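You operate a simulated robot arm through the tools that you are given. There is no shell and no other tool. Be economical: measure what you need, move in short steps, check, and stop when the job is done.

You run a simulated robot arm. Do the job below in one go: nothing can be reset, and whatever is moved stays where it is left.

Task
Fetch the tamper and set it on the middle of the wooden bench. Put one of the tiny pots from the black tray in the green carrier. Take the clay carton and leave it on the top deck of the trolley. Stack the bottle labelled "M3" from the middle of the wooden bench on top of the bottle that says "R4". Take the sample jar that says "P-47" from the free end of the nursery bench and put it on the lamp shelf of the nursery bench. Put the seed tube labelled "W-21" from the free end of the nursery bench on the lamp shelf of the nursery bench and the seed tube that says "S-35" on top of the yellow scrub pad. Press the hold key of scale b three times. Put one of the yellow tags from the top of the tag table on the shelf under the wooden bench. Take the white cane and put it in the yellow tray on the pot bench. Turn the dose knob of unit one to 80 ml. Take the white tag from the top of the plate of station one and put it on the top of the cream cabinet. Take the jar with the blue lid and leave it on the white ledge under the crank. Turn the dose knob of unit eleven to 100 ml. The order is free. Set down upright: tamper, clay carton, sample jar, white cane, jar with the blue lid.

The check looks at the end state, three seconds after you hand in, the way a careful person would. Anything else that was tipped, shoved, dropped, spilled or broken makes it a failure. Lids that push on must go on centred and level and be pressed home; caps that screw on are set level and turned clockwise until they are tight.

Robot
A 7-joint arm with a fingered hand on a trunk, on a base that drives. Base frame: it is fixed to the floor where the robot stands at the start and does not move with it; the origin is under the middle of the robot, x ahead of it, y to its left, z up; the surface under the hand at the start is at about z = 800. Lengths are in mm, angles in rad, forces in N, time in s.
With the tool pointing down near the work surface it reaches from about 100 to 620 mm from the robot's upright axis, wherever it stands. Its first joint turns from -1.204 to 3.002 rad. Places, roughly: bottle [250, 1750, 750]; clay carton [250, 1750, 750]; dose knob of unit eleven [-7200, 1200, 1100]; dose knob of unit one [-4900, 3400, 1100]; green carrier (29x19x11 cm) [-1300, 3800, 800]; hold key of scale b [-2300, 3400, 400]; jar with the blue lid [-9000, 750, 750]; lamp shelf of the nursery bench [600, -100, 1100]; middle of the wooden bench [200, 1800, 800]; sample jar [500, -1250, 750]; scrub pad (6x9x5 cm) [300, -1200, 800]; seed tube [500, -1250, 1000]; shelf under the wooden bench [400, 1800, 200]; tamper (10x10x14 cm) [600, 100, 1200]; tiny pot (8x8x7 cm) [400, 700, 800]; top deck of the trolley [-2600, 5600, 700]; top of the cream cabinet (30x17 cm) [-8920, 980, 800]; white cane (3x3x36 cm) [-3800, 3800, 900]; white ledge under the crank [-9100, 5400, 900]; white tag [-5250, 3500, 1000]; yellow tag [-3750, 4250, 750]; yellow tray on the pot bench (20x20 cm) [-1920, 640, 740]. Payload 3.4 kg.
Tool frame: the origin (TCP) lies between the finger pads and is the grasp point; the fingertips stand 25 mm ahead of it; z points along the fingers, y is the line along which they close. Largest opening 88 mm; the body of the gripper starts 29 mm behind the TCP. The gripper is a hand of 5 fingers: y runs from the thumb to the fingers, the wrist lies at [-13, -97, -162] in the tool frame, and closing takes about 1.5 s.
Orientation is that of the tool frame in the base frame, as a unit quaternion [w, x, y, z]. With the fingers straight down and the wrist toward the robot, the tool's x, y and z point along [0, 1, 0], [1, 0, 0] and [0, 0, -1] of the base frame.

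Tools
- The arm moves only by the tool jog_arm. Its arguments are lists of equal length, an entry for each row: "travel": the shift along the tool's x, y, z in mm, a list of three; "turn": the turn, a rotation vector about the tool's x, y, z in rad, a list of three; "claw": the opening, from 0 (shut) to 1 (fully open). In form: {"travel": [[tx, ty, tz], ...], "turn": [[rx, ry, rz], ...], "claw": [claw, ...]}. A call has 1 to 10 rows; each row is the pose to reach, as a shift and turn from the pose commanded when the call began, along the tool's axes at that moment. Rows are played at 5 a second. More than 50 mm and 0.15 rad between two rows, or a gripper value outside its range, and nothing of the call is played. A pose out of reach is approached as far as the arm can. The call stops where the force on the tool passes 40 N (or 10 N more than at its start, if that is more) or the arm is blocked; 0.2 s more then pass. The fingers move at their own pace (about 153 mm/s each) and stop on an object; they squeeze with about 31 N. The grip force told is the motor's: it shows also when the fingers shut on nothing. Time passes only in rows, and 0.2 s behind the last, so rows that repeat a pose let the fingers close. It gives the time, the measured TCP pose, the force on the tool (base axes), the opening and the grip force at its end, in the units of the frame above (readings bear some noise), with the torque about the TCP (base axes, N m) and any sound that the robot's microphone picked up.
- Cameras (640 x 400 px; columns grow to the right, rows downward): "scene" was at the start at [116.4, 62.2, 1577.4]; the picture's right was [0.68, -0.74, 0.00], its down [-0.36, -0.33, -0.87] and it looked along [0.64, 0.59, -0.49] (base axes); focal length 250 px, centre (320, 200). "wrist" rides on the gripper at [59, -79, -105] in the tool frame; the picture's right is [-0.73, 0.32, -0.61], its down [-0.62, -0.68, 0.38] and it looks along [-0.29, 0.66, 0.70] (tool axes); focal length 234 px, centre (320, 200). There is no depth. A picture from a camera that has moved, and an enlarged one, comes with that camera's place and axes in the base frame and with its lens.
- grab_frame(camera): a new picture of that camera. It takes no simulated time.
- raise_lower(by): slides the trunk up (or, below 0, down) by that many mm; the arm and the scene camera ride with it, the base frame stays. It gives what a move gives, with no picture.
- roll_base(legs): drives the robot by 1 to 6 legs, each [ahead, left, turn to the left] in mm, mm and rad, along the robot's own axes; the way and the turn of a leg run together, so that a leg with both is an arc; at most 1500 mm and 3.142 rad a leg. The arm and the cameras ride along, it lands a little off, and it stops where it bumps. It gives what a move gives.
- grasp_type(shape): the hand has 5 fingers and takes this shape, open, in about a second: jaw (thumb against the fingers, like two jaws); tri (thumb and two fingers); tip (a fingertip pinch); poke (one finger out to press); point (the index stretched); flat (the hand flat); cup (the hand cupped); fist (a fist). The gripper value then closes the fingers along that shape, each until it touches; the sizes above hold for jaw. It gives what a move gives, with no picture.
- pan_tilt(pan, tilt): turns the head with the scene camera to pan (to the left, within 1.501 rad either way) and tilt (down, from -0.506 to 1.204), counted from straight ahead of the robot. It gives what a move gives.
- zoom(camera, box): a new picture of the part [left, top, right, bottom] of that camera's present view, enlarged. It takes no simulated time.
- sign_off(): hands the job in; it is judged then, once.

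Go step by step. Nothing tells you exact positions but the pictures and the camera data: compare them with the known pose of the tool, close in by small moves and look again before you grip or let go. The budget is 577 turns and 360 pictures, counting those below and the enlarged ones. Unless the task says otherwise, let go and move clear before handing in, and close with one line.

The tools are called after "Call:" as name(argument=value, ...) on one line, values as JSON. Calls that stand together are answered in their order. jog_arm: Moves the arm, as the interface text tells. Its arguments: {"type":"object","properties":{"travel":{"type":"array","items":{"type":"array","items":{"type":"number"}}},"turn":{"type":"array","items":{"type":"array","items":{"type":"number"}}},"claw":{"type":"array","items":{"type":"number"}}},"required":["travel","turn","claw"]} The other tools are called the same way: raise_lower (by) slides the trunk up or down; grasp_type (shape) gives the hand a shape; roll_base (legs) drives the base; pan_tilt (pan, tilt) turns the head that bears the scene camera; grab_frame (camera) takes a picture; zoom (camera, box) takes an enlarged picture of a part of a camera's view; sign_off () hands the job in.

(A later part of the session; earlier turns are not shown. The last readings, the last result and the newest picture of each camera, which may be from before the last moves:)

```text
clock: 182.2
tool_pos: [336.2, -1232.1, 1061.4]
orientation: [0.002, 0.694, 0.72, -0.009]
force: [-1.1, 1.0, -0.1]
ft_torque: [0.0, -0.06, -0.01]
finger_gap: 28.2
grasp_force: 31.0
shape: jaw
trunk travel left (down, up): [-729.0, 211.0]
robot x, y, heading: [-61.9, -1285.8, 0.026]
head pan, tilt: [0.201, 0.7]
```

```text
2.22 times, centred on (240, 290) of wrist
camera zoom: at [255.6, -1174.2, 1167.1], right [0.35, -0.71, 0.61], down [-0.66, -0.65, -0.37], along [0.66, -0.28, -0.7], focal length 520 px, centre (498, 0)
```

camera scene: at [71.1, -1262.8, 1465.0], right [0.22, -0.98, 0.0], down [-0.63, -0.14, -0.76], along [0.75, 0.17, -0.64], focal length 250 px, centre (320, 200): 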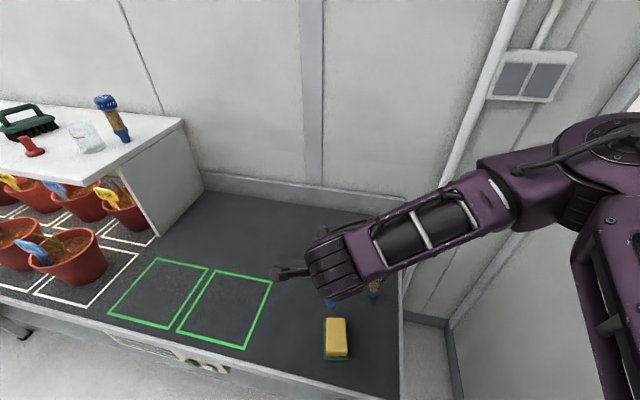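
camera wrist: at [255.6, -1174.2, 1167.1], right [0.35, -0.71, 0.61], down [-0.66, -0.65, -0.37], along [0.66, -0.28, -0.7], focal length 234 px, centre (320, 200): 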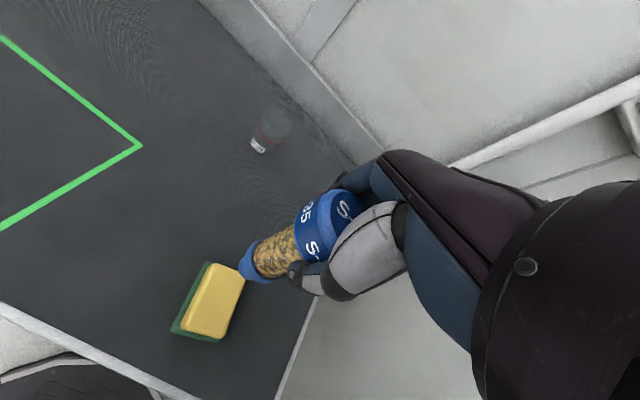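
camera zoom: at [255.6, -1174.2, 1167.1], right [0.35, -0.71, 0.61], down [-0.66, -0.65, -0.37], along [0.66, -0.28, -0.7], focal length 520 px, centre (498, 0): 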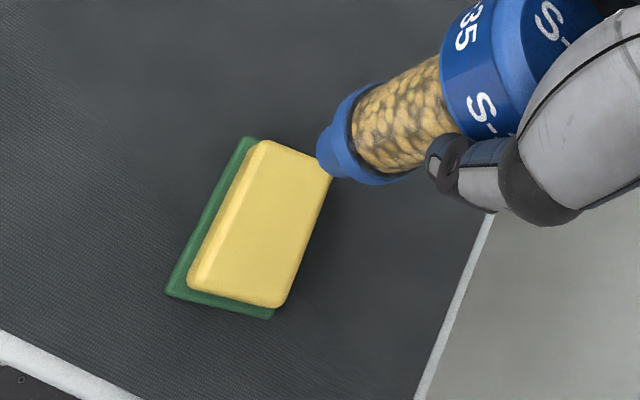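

Call:
jog_arm(travel=[[-11, -16, 0], [-11, -16, 0]], turn=[[0, 0, 0], [0, 0, 0]], claw=[0, 0])

Call:
raise_lower(by=-80)

Call:
zoom(camera="wrist", box=[130, 180, 350, 360])

Call:
zoom(camera="scene", box=[260, 220, 400, 360])

```text
clock: 182.8
tool_pos: [321.1, -1240.7, 1060.5]
orientation: [0.002, 0.695, 0.719, -0.009]
force: [-0.5, -0.6, -1.2]
ft_torque: [0.03, -0.01, 0.02]
finger_gap: 28.5
grasp_force: 31.3
shape: jaw
trunk travel left (down, up): [-729.0, 211.0]
robot x, y, heading: [-61.0, -1282.7, 0.021]
head pan, tilt: [0.201, 0.7]
```

```text
clock: 183.9
tool_pos: [320.8, -1243.0, 981.2]
orientation: [0.002, 0.694, 0.719, -0.009]
force: [0.6, 0.1, -0.8]
ft_torque: [0.04, 0.03, 0.03]
finger_gap: 28.6
grasp_force: 30.8
shape: jaw
trunk travel left (down, up): [-649.0, 291.0]
robot x, y, heading: [-63.3, -1283.3, 0.019]
head pan, tilt: [0.201, 0.7]
```

```text
2.22 times, centred on (240, 270) of wrist
camera zoom: at [240.3, -1184.4, 1086.8], right [0.35, -0.71, 0.61], down [-0.66, -0.65, -0.37], along [0.66, -0.28, -0.7], focal length 520 px, centre (498, 44)
```

zoom: 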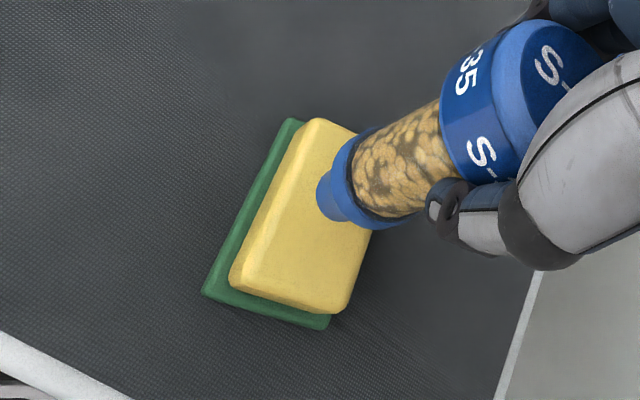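

```text
2.86 times, centred on (330, 290) of scene
camera zoom: at [70.8, -1262.7, 1385.1], right [0.22, -0.98, 0.0], down [-0.63, -0.14, -0.76], along [0.75, 0.17, -0.64], focal length 715 px, centre (291, -57)
```

zoom: 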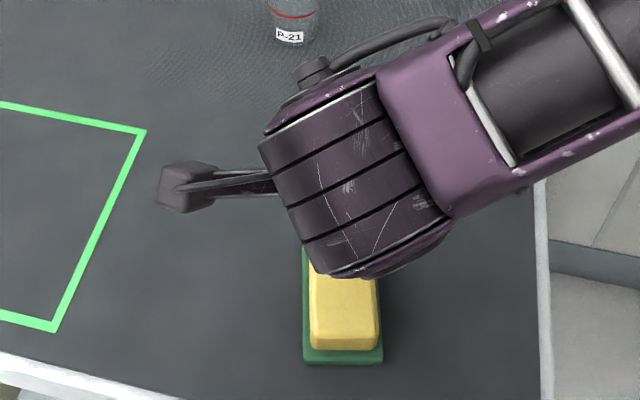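

The tube is aligned with the pad centre. Fine lowering.

Call:
jog_arm(travel=[[0, 0, 5], [0, 0, 10], [0, 0, 13], [0, 0, 16], [0, 0, 16]], turn=[[0, 0, 0], [0, 0, 0], [0, 0, 0], [0, 0, 0], [0, 0, 0]], claw=[0, 0, 0, 0, 0])

Call:
zoom(camera="wrist", box=[130, 180, 350, 360])

```text
clock: 185.1
tool_pos: [320.5, -1241.7, 965.6]
orientation: [0.002, 0.695, 0.719, -0.009]
force: [-0.6, 0.8, -0.4]
ft_torque: [0.01, -0.04, 0.01]
finger_gap: 28.6
grasp_force: 30.9
shape: jaw
trunk travel left (down, up): [-649.0, 291.0]
robot x, y, heading: [-58.2, -1284.4, 0.021]
head pan, tilt: [0.201, 0.7]
```

```text
2.22 times, centred on (240, 270) of wrist
camera zoom: at [240.3, -1184.3, 1071.3], right [0.35, -0.71, 0.61], down [-0.66, -0.65, -0.37], along [0.66, -0.28, -0.7], focal length 520 px, centre (498, 44)
```

zoom: 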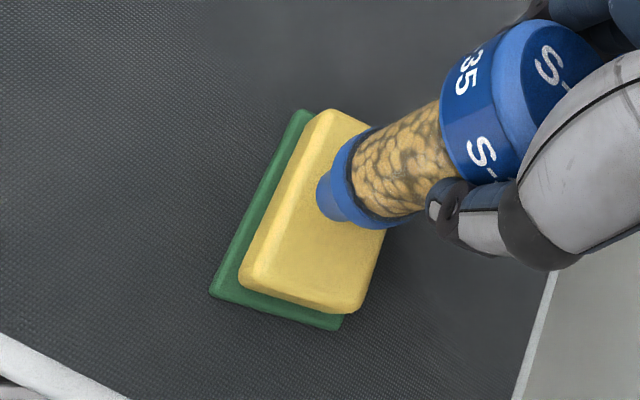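

Call:
jog_arm(travel=[[0, 0, 2], [0, 0, 4], [0, 0, 6], [0, 0, 8], [0, 0, 8]], turn=[[0, 0, 0], [0, 0, 0], [0, 0, 0], [0, 0, 0], [0, 0, 0]], claw=[0, 0, 0, 0, 0])

Call:
zoom(camera="wrist", box=[130, 180, 350, 360])

```text
clock: 186.3
tool_pos: [321.1, -1242.0, 957.0]
orientation: [0.001, 0.695, 0.719, -0.008]
force: [-0.1, 0.1, -0.1]
ft_torque: [0.02, -0.01, 0.01]
finger_gap: 28.3
grasp_force: 31.0
shape: jaw
trunk travel left (down, up): [-649.0, 291.0]
robot x, y, heading: [-61.9, -1285.9, 0.02]
head pan, tilt: [0.201, 0.7]
```

```text
2.22 times, centred on (240, 270) of wrist
camera zoom: at [240.1, -1184.9, 1062.4], right [0.35, -0.71, 0.61], down [-0.66, -0.65, -0.37], along [0.66, -0.28, -0.7], focal length 520 px, centre (498, 44)
```

zoom: 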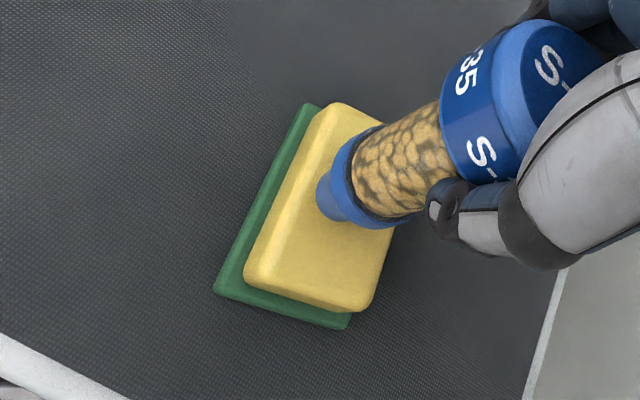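

Call:
jog_arm(travel=[[0, 0, 1.5], [0, 0, 3], [0, 0, 4], [0, 0, 4]], turn=[[0, 0, 0], [0, 0, 0], [0, 0, 0], [0, 0, 0]], claw=[0, 0, 0, 0])

```text
clock: 187.3
tool_pos: [319.4, -1242.3, 952.6]
orientation: [0.001, 0.695, 0.719, -0.009]
force: [1.1, -0.7, -0.8]
ft_torque: [0.03, 0.03, 0.01]
finger_gap: 28.5
grasp_force: 30.8
shape: jaw
trunk travel left (down, up): [-649.0, 291.0]
robot x, y, heading: [-62.3, -1281.8, 0.023]
head pan, tilt: [0.201, 0.7]
```

Call:
jog_arm(travel=[[0, 0, 1.5], [0, 0, 3], [0, 0, 4.5], [0, 0, 6], [0, 0, 6]], turn=[[0, 0, 0], [0, 0, 0], [0, 0, 0], [0, 0, 0], [0, 0, 0]], claw=[0, 0, 0, 0, 0])

Call:
zoom(camera="wrist", box=[130, 180, 350, 360])

```text
clock: 188.5
tool_pos: [317.6, -1243.3, 948.5]
orientation: [0.002, 0.694, 0.72, -0.006]
force: [0.5, 0.9, 27.7]
ft_torque: [0.03, -0.2, 0.04]
finger_gap: 30.0
grasp_force: 31.3
shape: jaw
trunk travel left (down, up): [-649.0, 291.0]
robot x, y, heading: [-64.7, -1283.5, 0.023]
head pan, tilt: [0.201, 0.7]
```

```text
2.22 times, centred on (240, 270) of wrist
camera zoom: at [236.2, -1185.3, 1054.3], right [0.35, -0.71, 0.61], down [-0.66, -0.65, -0.37], along [0.66, -0.27, -0.7], focal length 520 px, centre (498, 44)
```

zoom: 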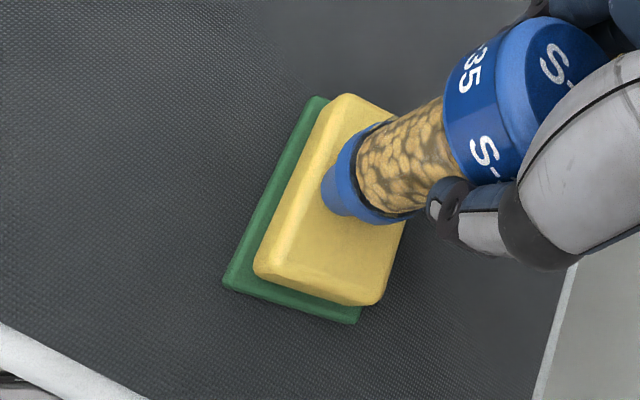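

Call:
jog_arm(travel=[[0, 0, -2], [0, 0, -3.5], [0, 0, -3.5]], turn=[[0, 0, 0], [0, 0, 0], [0, 0, 0]], claw=[0, 0, 0])

```text
clock: 189.3
tool_pos: [319.1, -1243.2, 949.7]
orientation: [0.001, 0.695, 0.719, -0.009]
force: [-0.5, 1.1, 6.5]
ft_torque: [-0.01, 0.0, 0.01]
finger_gap: 29.8
grasp_force: 31.4
shape: jaw
trunk travel left (down, up): [-649.0, 291.0]
robot x, y, heading: [-64.3, -1282.6, 0.02]
head pan, tilt: [0.201, 0.7]
```

Call:
jog_arm(travel=[[0, 0, -1], [0, 0, -1], [0, 0, -1], [0, 0, -1], [0, 0, -1], [0, 0, -1], [0, 0, -1]], turn=[[0, 0, 0], [0, 0, 0], [0, 0, 0], [0, 0, 0], [0, 0, 0], [0, 0, 0], [0, 0, 0]], claw=[0, 0.36, 0.42, 0.5, 0.65, 0.85, 1])

Call:
grab_frame(camera="wrist")

Call:
raise_lower(by=150)

Call:
grab_frame(camera="wrist")

```text
clock: 190.9
tool_pos: [320.0, -1243.5, 952.4]
orientation: [0.002, 0.695, 0.719, -0.008]
force: [-0.3, -0.4, -0.8]
ft_torque: [-0.01, -0.02, -0.04]
finger_gap: 87.7
grasp_force: 0.1
shape: jaw
trunk travel left (down, up): [-649.0, 291.0]
robot x, y, heading: [-60.3, -1281.0, 0.027]
head pan, tilt: [0.201, 0.7]
```

```text
262 pictures are left
camera wrist: at [239.7, -1185.8, 1057.9], right [0.35, -0.71, 0.61], down [-0.66, -0.65, -0.37], along [0.66, -0.28, -0.7], focal length 234 px, centre (320, 200)
```

wrist: 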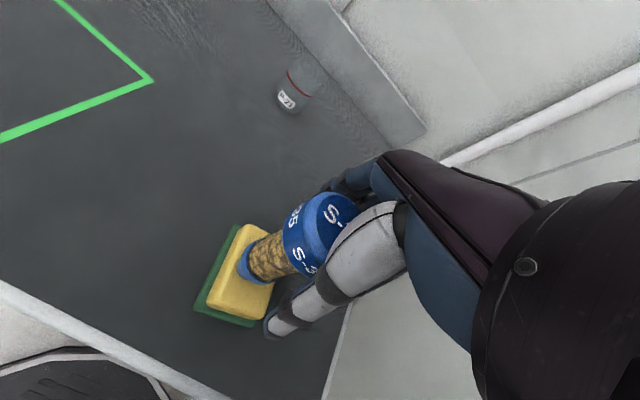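

```text
clock: 192.7
tool_pos: [321.6, -1243.4, 1101.3]
orientation: [0.001, 0.694, 0.719, -0.009]
force: [1.0, -0.4, -0.4]
ft_torque: [0.03, -0.01, 0.01]
finger_gap: 87.5
grasp_force: 0.1
shape: jaw
trunk travel left (down, up): [-799.0, 141.0]
robot x, y, heading: [-62.2, -1283.3, 0.021]
head pan, tilt: [0.201, 0.7]
```

```text
261 pictures are left
camera wrist: at [239.7, -1185.8, 1207.8], right [0.35, -0.71, 0.61], down [-0.66, -0.65, -0.37], along [0.66, -0.28, -0.7], focal length 234 px, centre (320, 200)
```

wrist: 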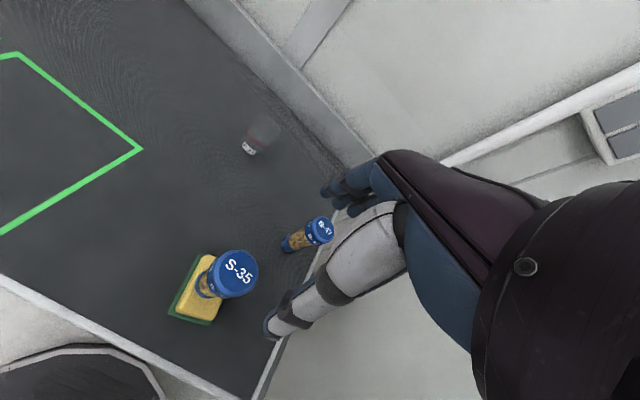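

S-35 stands on the pad. Next the tiny pots in the black tray: back off and drive to y≈610.

Call:
raise_lower(by=130)

Call:
roll_base(legs=[[-240, 0, -0.02], [0, 1500, 0], [0, 400, 0]])

Call:
pan_tilt(pan=0.2, tilt=0.8)

Call:
grab_frame(camera="scene")

```text
clock: 194.3
tool_pos: [321.0, -1243.8, 1231.5]
orientation: [0.001, 0.695, 0.719, -0.009]
force: [0.6, 0.5, 0.1]
ft_torque: [-0.03, 0.01, 0.01]
finger_gap: 87.9
grasp_force: 0.0
shape: jaw
trunk travel left (down, up): [-929.0, 11.0]
robot x, y, heading: [-66.0, -1283.6, 0.022]
head pan, tilt: [0.201, 0.7]
```

```text
clock: 205.1
tool_pos: [100.1, 648.9, 1231.3]
orientation: [0.0, 0.701, 0.713, -0.008]
force: [0.8, 0.5, -0.6]
ft_torque: [-0.01, 0.01, 0.04]
finger_gap: 87.7
grasp_force: 0.1
shape: jaw
trunk travel left (down, up): [-929.0, 11.0]
robot x, y, heading: [-279.2, 617.3, -0.0]
head pan, tilt: [0.201, 0.7]
```

```text
clock: 205.8
tool_pos: [99.6, 649.0, 1231.4]
orientation: [0.001, 0.702, 0.713, -0.009]
force: [0.1, 0.6, -1.6]
ft_torque: [0.0, -0.02, 0.0]
finger_gap: 87.7
grasp_force: 0.1
shape: jaw
trunk travel left (down, up): [-929.0, 11.0]
robot x, y, heading: [-286.1, 617.4, 0.0]
head pan, tilt: [0.201, 0.799]
```

```text
260 pictures are left
camera scene: at [-153.9, 634.9, 1656.8], right [0.2, -0.98, 0.0], down [-0.7, -0.14, -0.7], along [0.68, 0.14, -0.72], focal length 250 px, centre (320, 200)
```

scene: 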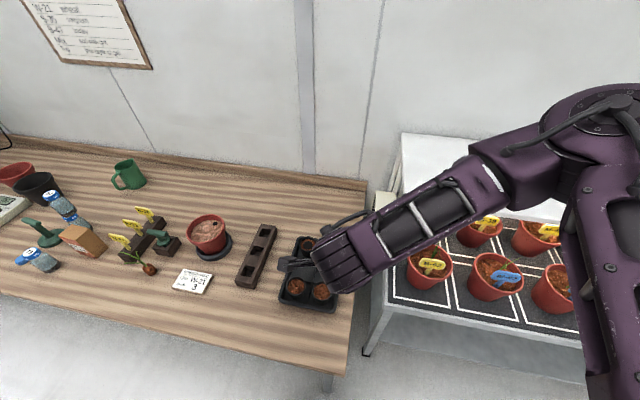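

Call:
grab_frame(camera="wrist")

Call:
zoom(camera="scene", box=[240, 200, 400, 330])

```text
259 pictures are left
camera wrist: at [20.6, 709.2, 1337.9], right [0.34, -0.71, 0.61], down [-0.68, -0.64, -0.37], along [0.65, -0.29, -0.7], focal length 234 px, centre (320, 200)
```

wrist: 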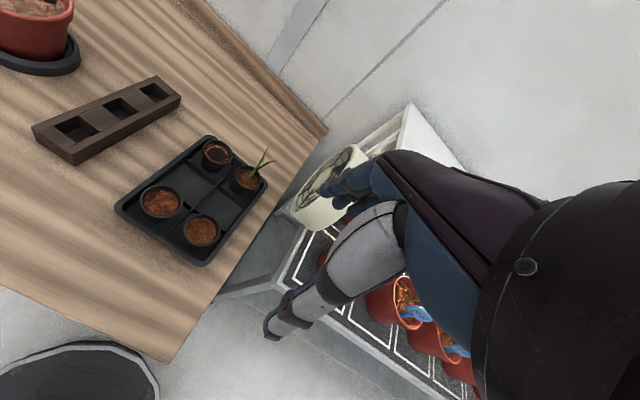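

```text
3.08 times, centred on (320, 265) of scene
camera zoom: at [-153.9, 634.9, 1656.8], right [0.2, -0.98, 0.0], down [-0.7, -0.14, -0.7], along [0.68, 0.14, -0.72], focal length 770 px, centre (320, 0)
```

zoom: 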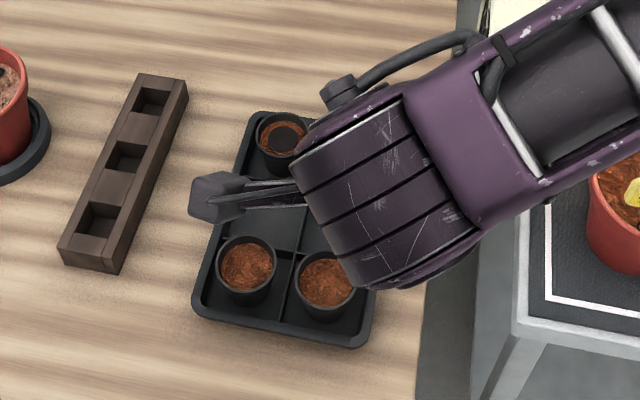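

I'll take the front-left pot at about [212, 796, rim 820]. Shift base left 80 and bring the hand above it.

Call:
roll_base(legs=[[0, 80, 0]])

Call:
jog_arm(travel=[[16, 28, 0], [32, 56, 0], [50, 84, 0], [64, 112, 0], [64, 112, 0]], turn=[[0, 0, 0], [0, 0, 0], [0, 0, 0], [0, 0, 0], [0, 0, 0]], claw=[1, 1, 1, 1, 1])

Call:
raise_lower(by=-270)

Call:
grab_frame(camera="wrist")

Call:
grab_frame(camera="scene")

```text
clock: 206.9
tool_pos: [99.6, 723.7, 1232.5]
orientation: [0.0, 0.702, 0.713, -0.008]
force: [0.2, 0.1, -0.7]
ft_torque: [-0.02, 0.02, 0.03]
finger_gap: 87.7
grasp_force: 0.1
shape: jaw
trunk travel left (down, up): [-929.0, 11.0]
robot x, y, heading: [-281.4, 693.5, -0.003]
head pan, tilt: [0.201, 0.799]
```

```text
clock: 208.1
tool_pos: [211.6, 791.1, 1230.9]
orientation: [0.002, 0.702, 0.712, -0.009]
force: [-0.4, -0.2, 0.1]
ft_torque: [0.0, 0.03, 0.0]
finger_gap: 87.8
grasp_force: 0.1
shape: jaw
trunk travel left (down, up): [-929.0, 11.0]
robot x, y, heading: [-287.1, 698.6, 0.001]
head pan, tilt: [0.201, 0.799]
```

```text
clock: 210.8
tool_pos: [211.2, 792.2, 960.4]
orientation: [0.001, 0.703, 0.711, -0.009]
force: [0.4, -0.9, -0.3]
ft_torque: [0.0, 0.01, -0.01]
finger_gap: 87.9
grasp_force: 0.1
shape: jaw
trunk travel left (down, up): [-659.0, 281.0]
robot x, y, heading: [-282.9, 695.1, -0.002]
head pan, tilt: [0.201, 0.799]
```

```text
257 pictures are left
camera wrist: at [131.4, 851.2, 1066.2], right [0.34, -0.71, 0.61], down [-0.68, -0.64, -0.37], along [0.65, -0.29, -0.7], focal length 234 px, centre (320, 200)
```

wrist: 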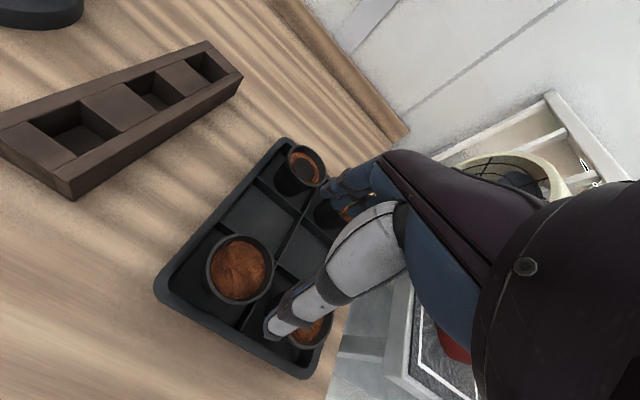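

```text
256 pictures are left
camera scene: at [-154.2, 712.4, 1386.8], right [0.2, -0.98, 0.0], down [-0.7, -0.14, -0.7], along [0.68, 0.14, -0.72], focal length 250 px, centre (320, 200)
```

scene: 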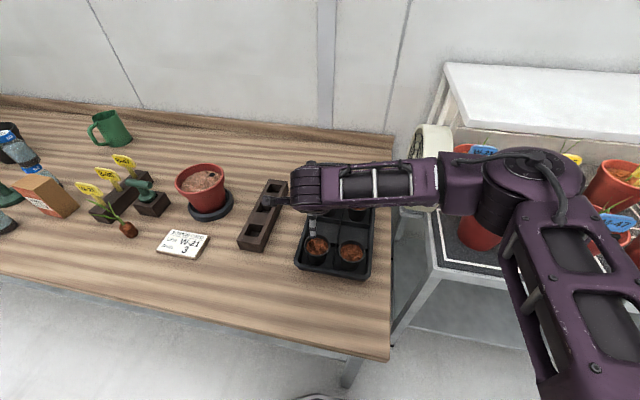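

Call:
jog_arm(travel=[[4, 2, 0], [4, 2, 0]], turn=[[0, 0, 0], [0, 0, 0]], claw=[1, 1])

Call:
raise_lower(by=-100)

Call:
grab_frame(camera="wrist")

Call:
zoom(camera="scene", box=[260, 120, 400, 240])

```text
clock: 211.4
tool_pos: [215.6, 797.2, 961.7]
orientation: [0.001, 0.702, 0.712, -0.009]
force: [0.0, 0.4, -0.4]
ft_torque: [-0.06, 0.01, 0.01]
finger_gap: 87.9
grasp_force: 0.1
shape: jaw
trunk travel left (down, up): [-659.0, 281.0]
robot x, y, heading: [-282.5, 697.0, 0.002]
head pan, tilt: [0.201, 0.799]
```

```text
clock: 212.7
tool_pos: [212.7, 796.8, 859.6]
orientation: [0.001, 0.702, 0.712, -0.009]
force: [0.3, 0.6, -0.3]
ft_torque: [0.0, -0.04, 0.03]
finger_gap: 87.7
grasp_force: 0.0
shape: jaw
trunk travel left (down, up): [-559.0, 381.0]
robot x, y, heading: [-282.4, 694.0, 0.008]
head pan, tilt: [0.201, 0.799]
```

```text
255 pictures are left
camera wrist: at [134.3, 855.9, 966.1], right [0.34, -0.71, 0.61], down [-0.68, -0.64, -0.37], along [0.65, -0.29, -0.7], focal length 234 px, centre (320, 200)
```

wrist: 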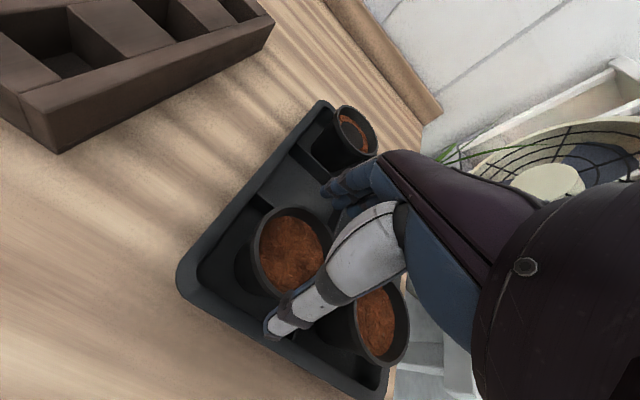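

```text
3.33 times, centred on (330, 180) of scene
camera zoom: at [-154.3, 712.4, 1286.8], right [0.2, -0.98, 0.0], down [-0.7, -0.14, -0.7], along [0.68, 0.14, -0.72], focal length 834 px, centre (287, 267)
```

zoom: 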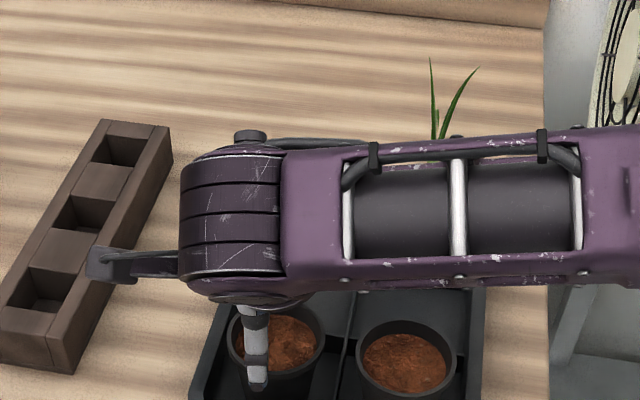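

Call:
raise_lower(by=-47)

Call:
grab_frame(camera="wrist")

```text
clock: 213.6
tool_pos: [213.1, 798.0, 813.5]
orientation: [0.001, 0.702, 0.712, -0.009]
force: [0.5, 0.5, 2.3]
ft_torque: [0.03, 0.02, 0.02]
finger_gap: 87.8
grasp_force: 0.0
shape: jaw
trunk travel left (down, up): [-512.0, 428.0]
robot x, y, heading: [-281.1, 696.3, 0.004]
head pan, tilt: [0.201, 0.799]
```

```text
253 pictures are left
camera wrist: at [134.3, 856.0, 919.2], right [0.34, -0.71, 0.61], down [-0.68, -0.64, -0.37], along [0.65, -0.29, -0.7], focal length 234 px, centre (320, 200)
```

wrist: 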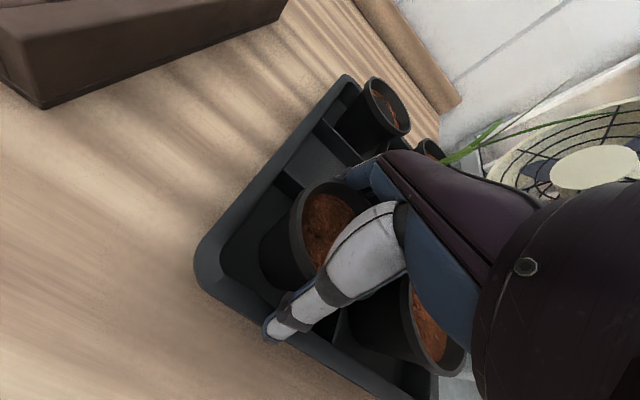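

Call:
jog_arm(travel=[[0, 0, -1], [0, 0, -1], [0, 0, -1], [0, 0, -1], [0, 0, -1], [0, 0, -1], [0, 0, -1], [0, 0, -1]], turn=[[0, 0, 0], [0, 0, 0], [0, 0, 0], [0, 0, 0], [0, 0, 0], [0, 0, 0], [0, 0, 0], [0, 0, 0]], claw=[1, 0.8, 0.6, 0.4, 0, 0, 0, 0])

Call:
raise_lower(by=60)

Call:
grab_frame(camera="wrist")

Call:
zoom(camera="scene", box=[260, 100, 400, 220])

```text
clock: 215.4
tool_pos: [214.3, 795.8, 814.2]
orientation: [0.001, 0.702, 0.712, -0.009]
force: [-0.2, 0.8, 1.6]
ft_torque: [-0.01, 0.02, 0.08]
finger_gap: 54.8
grasp_force: 30.7
shape: jaw
trunk travel left (down, up): [-512.0, 428.0]
robot x, y, heading: [-280.7, 693.5, 0.003]
head pan, tilt: [0.201, 0.799]
```

```text
clock: 216.4
tool_pos: [213.2, 795.9, 874.7]
orientation: [0.001, 0.702, 0.712, -0.009]
force: [-0.4, 0.0, -2.0]
ft_torque: [-0.02, -0.01, -0.01]
finger_gap: 49.7
grasp_force: 30.6
shape: jaw
trunk travel left (down, up): [-572.0, 368.0]
robot x, y, heading: [-279.0, 686.1, -0.001]
head pan, tilt: [0.201, 0.799]
```

```text
252 pictures are left
camera wrist: at [134.8, 855.9, 979.8], right [0.34, -0.71, 0.61], down [-0.68, -0.64, -0.37], along [0.65, -0.29, -0.7], focal length 234 px, centre (320, 200)
```

wrist: 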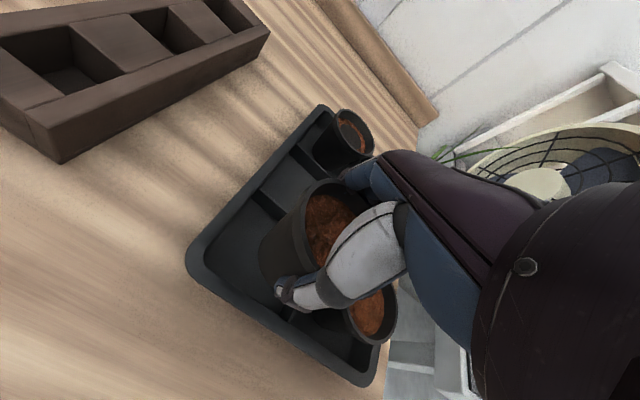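

```text
3.33 times, centred on (330, 160) of scene
camera zoom: at [-153.8, 712.3, 1299.8], right [0.2, -0.98, 0.0], down [-0.7, -0.14, -0.7], along [0.68, 0.14, -0.72], focal length 834 px, centre (287, 333)
```

zoom: 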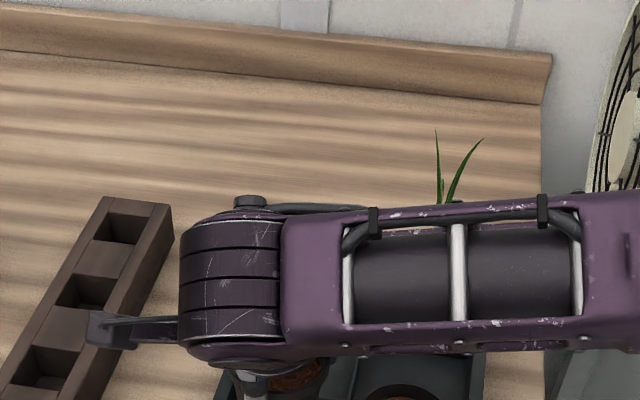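

Pot held. Raise, retract, then drive up the aisle toward the green carrier.

Call:
raise_lower(by=360)

Call:
jog_arm(travel=[[0, -35, 0], [0, -70, 0], [0, -105, 0]], turn=[[0, 0, 0], [0, 0, 0], [0, 0, 0]], claw=[0, 0, 0])

Call:
roll_base(legs=[[-350, 0, 0], [0, 1500, 0]])

Call:
pan_tilt(pan=1.5, tilt=0.5)

Call:
grab_frame(camera="scene")

Call:
grab_frame(camera="wrist")

```text
clock: 219.9
tool_pos: [214.9, 796.6, 1233.6]
orientation: [0.002, 0.702, 0.712, -0.008]
force: [-0.2, 0.0, -0.5]
ft_torque: [0.0, -0.03, -0.02]
finger_gap: 49.9
grasp_force: 30.9
shape: jaw
trunk travel left (down, up): [-932.0, 8.0]
robot x, y, heading: [-284.6, 697.6, 0.004]
head pan, tilt: [0.201, 0.799]
```

```text
clock: 220.7
tool_pos: [108.4, 795.2, 1236.9]
orientation: [0.002, 0.701, 0.713, -0.009]
force: [-0.6, -1.3, -0.8]
ft_torque: [-0.02, 0.02, 0.0]
finger_gap: 49.0
grasp_force: 30.9
shape: jaw
trunk travel left (down, up): [-932.0, 8.0]
robot x, y, heading: [-279.3, 695.4, 0.0]
head pan, tilt: [0.201, 0.799]
```

```text
clock: 230.1
tool_pos: [-219.1, 2308.5, 1236.1]
orientation: [0.001, 0.708, 0.706, -0.009]
force: [-0.1, 0.3, -2.0]
ft_torque: [0.02, 0.0, -0.02]
finger_gap: 49.5
grasp_force: 31.0
shape: jaw
trunk travel left (down, up): [-932.0, 8.0]
robot x, y, heading: [-616.8, 2213.1, -0.015]
head pan, tilt: [0.201, 0.799]
```

```text
clock: 231.6
tool_pos: [-218.7, 2309.0, 1236.7]
orientation: [0.002, 0.708, 0.706, -0.009]
force: [-0.4, -0.2, -0.6]
ft_torque: [0.04, 0.0, -0.02]
finger_gap: 49.2
grasp_force: 31.0
shape: jaw
trunk travel left (down, up): [-932.0, 8.0]
robot x, y, heading: [-613.7, 2216.5, -0.022]
head pan, tilt: [1.499, 0.499]
```

```text
250 pictures are left
camera scene: at [-555.8, 2306.4, 1685.7], right [1.0, -0.09, 0.0], down [-0.04, -0.48, -0.88], along [0.08, 0.87, -0.48], focal length 250 px, centre (320, 200)
```

scene: 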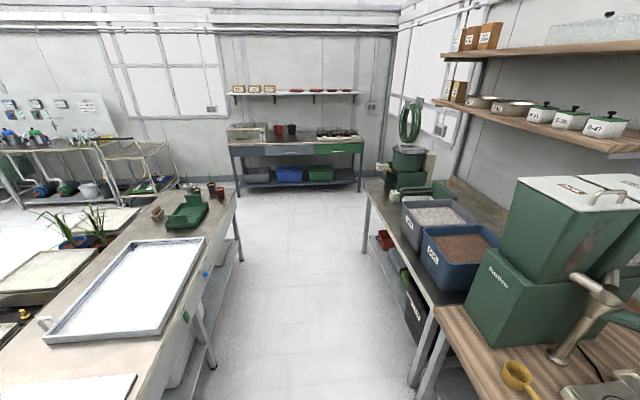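

```text
249 pictures are left
camera wrist: at [-297.0, 2369.2, 1342.2], right [0.33, -0.72, 0.61], down [-0.69, -0.63, -0.37], along [0.65, -0.3, -0.7], focal length 234 px, centre (320, 200)
```

wrist: 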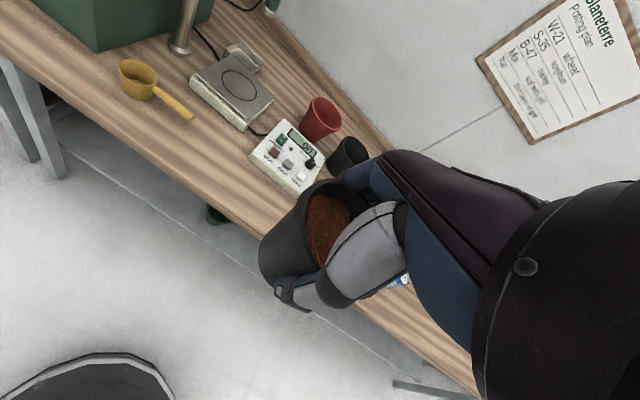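

The carrier is on the end of the left-hand bench near [-1326, 3825]. Drive up and turn to face it.

Call:
roll_base(legs=[[0, 1500, 0.02], [-180, 200, 0], [0, 0, 3.141]])

Call:
pan_tilt(pan=0.2, tilt=0.75)

Call:
grab_frame(camera="scene")

Call:
grab_frame(camera="wrist")

```text
clock: 247.7
tool_pos: [-1165.5, 3797.0, 1236.1]
orientation: [0.008, -0.699, 0.715, 0.001]
force: [0.3, -0.7, -0.2]
ft_torque: [0.02, 0.02, 0.02]
finger_gap: 49.1
grasp_force: 31.3
shape: jaw
trunk travel left (down, up): [-932.0, 8.0]
robot x, y, heading: [-768.9, 3879.8, 3.106]
head pan, tilt: [1.499, 0.499]
```

```text
clock: 249.2
tool_pos: [-1165.6, 3796.4, 1236.1]
orientation: [0.008, -0.7, 0.714, 0.002]
force: [0.4, 1.3, -0.6]
ft_torque: [0.0, 0.02, 0.03]
finger_gap: 48.9
grasp_force: 31.1
shape: jaw
trunk travel left (down, up): [-932.0, 8.0]
robot x, y, heading: [-768.0, 3883.0, 3.101]
head pan, tilt: [0.201, 0.75]
```

```text
248 pictures are left
camera scene: at [-901.3, 3872.0, 1663.8], right [-0.17, 0.99, 0.0], down [0.67, 0.11, -0.73], along [-0.72, -0.12, -0.68], focal length 250 px, centre (320, 200)
```

scene: 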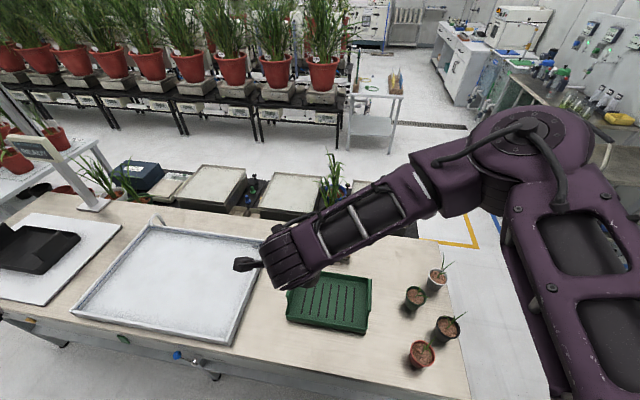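

```text
247 pictures are left
camera wrist: at [-1089.7, 3735.5, 1342.2], right [-0.31, 0.72, 0.61], down [0.7, 0.61, -0.37], along [-0.64, 0.31, -0.7], focal length 234 px, centre (320, 200)
```

wrist: 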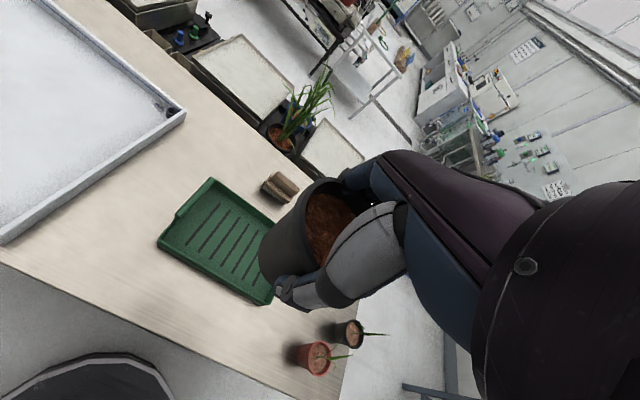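

Call:
jog_arm(travel=[[-9, 43, 0], [-18, 86, 0], [-27, 129, 0], [-35, 171, 0], [-35, 171, 0]], turn=[[0, 0, 0], [0, 0, 0], [0, 0, 0], [0, 0, 0], [0, 0, 0]], claw=[0, 0, 0, 0, 0])

Call:
raise_lower(by=-300)

Call:
grab_frame(camera="scene")

Call:
grab_frame(camera="wrist")

```text
clock: 250.3
tool_pos: [-1333.0, 3834.1, 1235.3]
orientation: [0.008, -0.699, 0.715, 0.001]
force: [-0.4, 0.3, -1.3]
ft_torque: [-0.01, -0.01, 0.02]
finger_gap: 48.9
grasp_force: 30.8
shape: jaw
trunk travel left (down, up): [-932.0, 8.0]
robot x, y, heading: [-770.7, 3884.7, 3.11]
head pan, tilt: [0.201, 0.75]
```

```text
clock: 253.3
tool_pos: [-1334.4, 3834.0, 935.2]
orientation: [0.008, -0.7, 0.714, 0.001]
force: [-0.3, -0.3, -0.8]
ft_torque: [-0.01, -0.02, -0.03]
finger_gap: 48.7
grasp_force: 31.2
shape: jaw
trunk travel left (down, up): [-632.0, 308.0]
robot x, y, heading: [-772.1, 3882.5, 3.104]
head pan, tilt: [0.201, 0.75]
```

```text
246 pictures are left
camera scene: at [-901.2, 3872.1, 1363.8], right [-0.17, 0.99, 0.0], down [0.67, 0.11, -0.73], along [-0.72, -0.12, -0.68], focal length 250 px, centre (320, 200)
```

scene: 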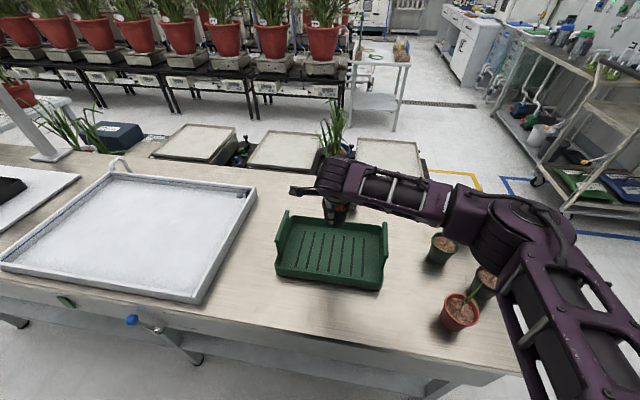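

```text
245 pictures are left
camera wrist: at [-1258.2, 3772.4, 1040.7], right [-0.31, 0.72, 0.61], down [0.7, 0.61, -0.37], along [-0.64, 0.31, -0.7], focal length 234 px, centre (320, 200)
```

wrist: 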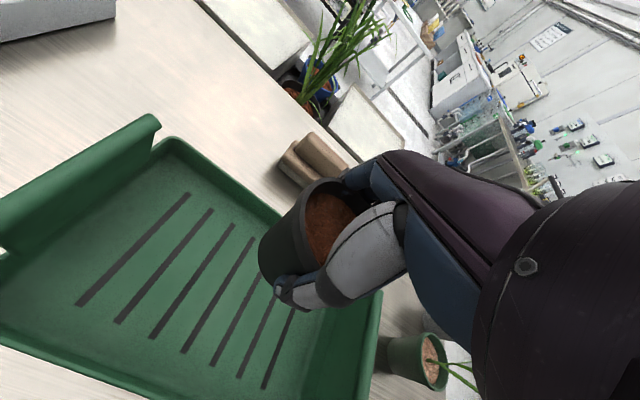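

Call:
jog_arm(travel=[[-3, -15, 0], [-3, -15, 0]], turn=[[0, 0, 0], [0, 0, 0]], claw=[0, 0])

Call:
raise_lower(by=-65)

Call:
zoom(camera="scene", box=[240, 100, 420, 260])

Call:
grab_frame(camera="wrist")

```text
clock: 253.9
tool_pos: [-1319.0, 3837.4, 935.0]
orientation: [0.009, -0.699, 0.715, 0.002]
force: [0.1, 0.9, -1.2]
ft_torque: [-0.01, 0.02, 0.05]
finger_gap: 48.9
grasp_force: 31.3
shape: jaw
trunk travel left (down, up): [-632.0, 308.0]
robot x, y, heading: [-767.2, 3882.2, 3.105]
head pan, tilt: [0.201, 0.75]
```

```text
clock: 255.0
tool_pos: [-1317.8, 3838.0, 870.6]
orientation: [0.008, -0.7, 0.714, 0.001]
force: [0.7, -0.2, -1.3]
ft_torque: [-0.03, 0.02, -0.03]
finger_gap: 48.8
grasp_force: 31.2
shape: jaw
trunk travel left (down, up): [-567.0, 373.0]
robot x, y, heading: [-769.8, 3882.5, 3.112]
head pan, tilt: [0.201, 0.75]
```

```text
2.50 times, centred on (330, 180) of scene
camera zoom: at [-901.1, 3872.1, 1298.8], right [-0.17, 0.99, 0.0], down [0.67, 0.11, -0.73], along [-0.72, -0.12, -0.68], focal length 626 px, centre (295, 250)
```

zoom: 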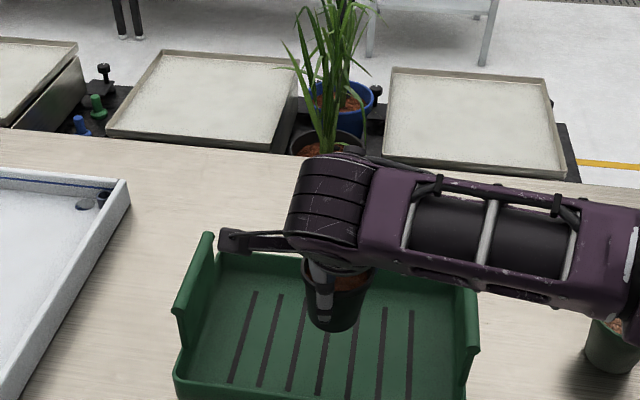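

```text
243 pictures are left
camera wrist: at [-1242.5, 3776.3, 976.6], right [-0.31, 0.72, 0.61], down [0.7, 0.61, -0.37], along [-0.64, 0.31, -0.7], focal length 234 px, centre (320, 200)
```

wrist: 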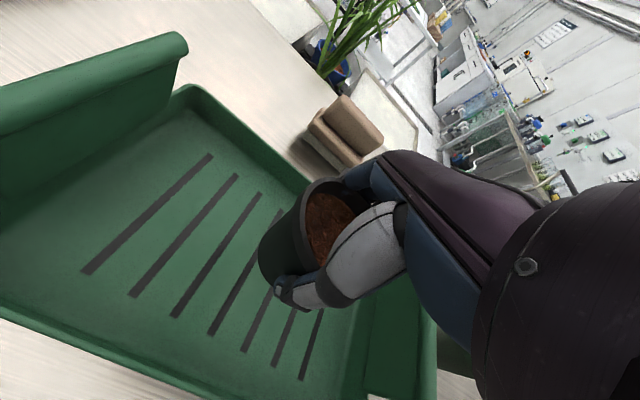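

Call:
jog_arm(travel=[[0, 0, 6], [0, 0, 12], [0, 0, 16], [0, 0, 20], [0, 0, 23], [0, 0, 26], [0, 0, 26]], turn=[[0, 0, 0], [0, 0, 0], [0, 0, 0], [0, 0, 0], [0, 0, 0], [0, 0, 0], [0, 0, 0]], claw=[0, 0, 0, 0, 0, 0, 0])

Call:
zoom(camera="scene", box=[240, 100, 420, 260])

```text
clock: 256.6
tool_pos: [-1319.5, 3837.8, 843.2]
orientation: [0.009, -0.7, 0.714, 0.001]
force: [-0.3, 0.4, -1.1]
ft_torque: [-0.01, -0.01, -0.03]
finger_gap: 49.1
grasp_force: 31.2
shape: jaw
trunk travel left (down, up): [-567.0, 373.0]
robot x, y, heading: [-768.7, 3880.2, 3.11]
head pan, tilt: [0.201, 0.75]
```

```text
2.50 times, centred on (330, 180) of scene
camera zoom: at [-901.3, 3872.1, 1298.8], right [-0.17, 0.99, 0.0], down [0.67, 0.11, -0.73], along [-0.72, -0.12, -0.68], focal length 626 px, centre (295, 250)
```

zoom: 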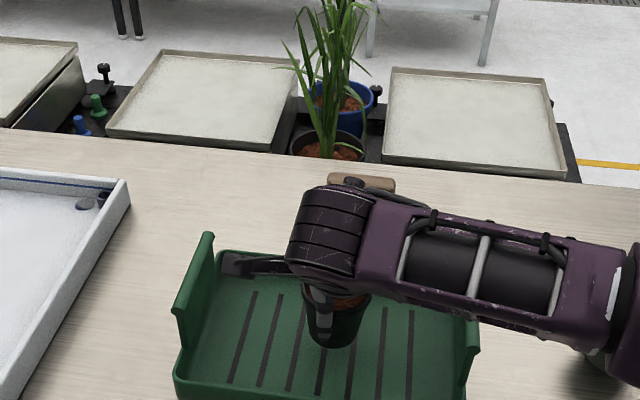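

Call:
jog_arm(travel=[[0, 0, 3], [0, 0, 6], [0, 0, 9], [0, 0, 11], [0, 0, 13], [0, 0, 15], [0, 0, 15]], turn=[[0, 0, 0], [0, 0, 0], [0, 0, 0], [0, 0, 0], [0, 0, 0], [0, 0, 0], [0, 0, 0]], claw=[0, 0, 0, 0, 0, 0, 0])

Call:
zoom(camera="scene", box=[240, 100, 420, 260])

```text
clock: 258.2
tool_pos: [-1318.4, 3838.7, 829.5]
orientation: [0.009, -0.7, 0.715, 0.001]
force: [0.3, 0.2, -1.7]
ft_torque: [-0.01, 0.0, 0.02]
finger_gap: 48.9
grasp_force: 31.1
shape: jaw
trunk travel left (down, up): [-567.0, 373.0]
robot x, y, heading: [-768.3, 3879.7, 3.108]
head pan, tilt: [0.201, 0.75]
```

```text
2.50 times, centred on (330, 180) of scene
camera zoom: at [-901.3, 3872.2, 1298.8], right [-0.17, 0.99, 0.0], down [0.67, 0.11, -0.73], along [-0.72, -0.12, -0.68], focal length 626 px, centre (295, 250)
```

zoom: 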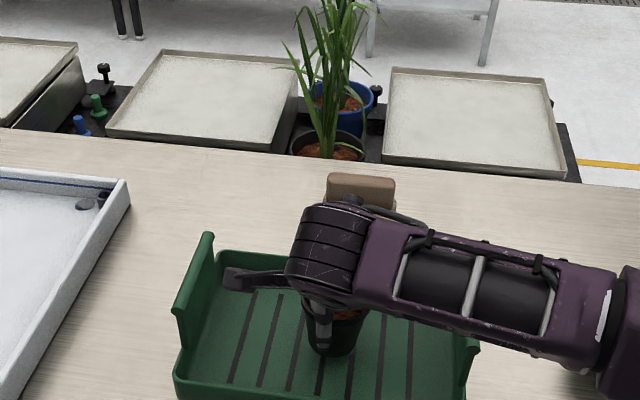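

Call:
jog_arm(travel=[[0, 0, 3], [0, 0, 6], [0, 0, 8], [0, 0, 10], [0, 0, 12], [0, 0, 14], [0, 0, 16], [0, 0, 18], [0, 0, 18]], turn=[[0, 0, 0], [0, 0, 0], [0, 0, 0], [0, 0, 0], [0, 0, 0], [0, 0, 0], [0, 0, 0], [0, 0, 0], [0, 0, 0]], claw=[0, 0, 0, 0, 0, 0, 0, 0, 0])

```text
clock: 260.2
tool_pos: [-1316.8, 3837.8, 813.2]
orientation: [0.007, -0.7, 0.714, 0.002]
force: [-1.2, -1.3, 10.8]
ft_torque: [0.06, 0.34, 0.04]
finger_gap: 48.9
grasp_force: 30.7
shape: jaw
trunk travel left (down, up): [-567.0, 373.0]
robot x, y, heading: [-772.0, 3885.9, 3.107]
head pan, tilt: [0.201, 0.75]
```

Call:
jog_arm(travel=[[0, 0, -1.5], [0, 0, -1.5], [0, 0, -1.5], [0, 0, -1.5], [0, 0, -1.5], [0, 0, -1.5], [0, 0, -1.5]], turn=[[0, 0, 0], [0, 0, 0], [0, 0, 0], [0, 0, 0], [0, 0, 0], [0, 0, 0], [0, 0, 0]], claw=[0, 0.6, 0.7, 0.8, 1, 1, 1])

Call:
raise_lower(by=150)

Call:
grab_frame(camera="wrist")

Call:
grab_frame(camera="scene")

```text
clock: 261.8
tool_pos: [-1317.4, 3839.8, 813.5]
orientation: [0.009, -0.699, 0.715, 0.001]
force: [0.1, 0.3, -0.2]
ft_torque: [0.0, -0.03, 0.03]
finger_gap: 88.0
grasp_force: 0.0
shape: jaw
trunk travel left (down, up): [-567.0, 373.0]
robot x, y, heading: [-769.4, 3882.3, 3.105]
head pan, tilt: [0.201, 0.75]
```

```text
clock: 263.5
tool_pos: [-1317.9, 3838.6, 963.8]
orientation: [0.009, -0.7, 0.714, 0.001]
force: [-0.1, -0.2, -0.6]
ft_torque: [0.0, 0.0, -0.01]
finger_gap: 87.7
grasp_force: 0.1
shape: jaw
trunk travel left (down, up): [-717.0, 223.0]
robot x, y, heading: [-769.1, 3885.7, 3.108]
head pan, tilt: [0.201, 0.75]
```

```text
240 pictures are left
camera wrist: at [-1242.2, 3777.1, 1069.7], right [-0.31, 0.72, 0.61], down [0.7, 0.61, -0.37], along [-0.64, 0.31, -0.7], focal length 234 px, centre (320, 200)
```

wrist: 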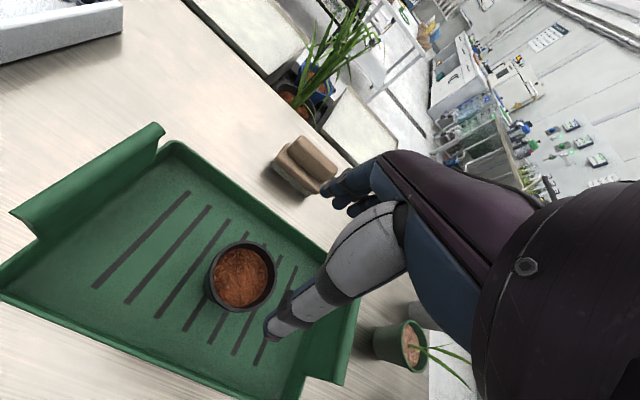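

```text
239 pictures are left
camera scene: at [-901.3, 3872.2, 1448.8], right [-0.17, 0.99, 0.0], down [0.67, 0.11, -0.73], along [-0.72, -0.12, -0.68], focal length 250 px, centre (320, 200)
```

scene: 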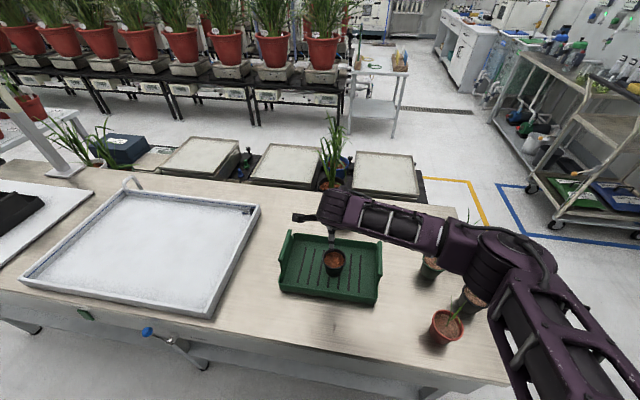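

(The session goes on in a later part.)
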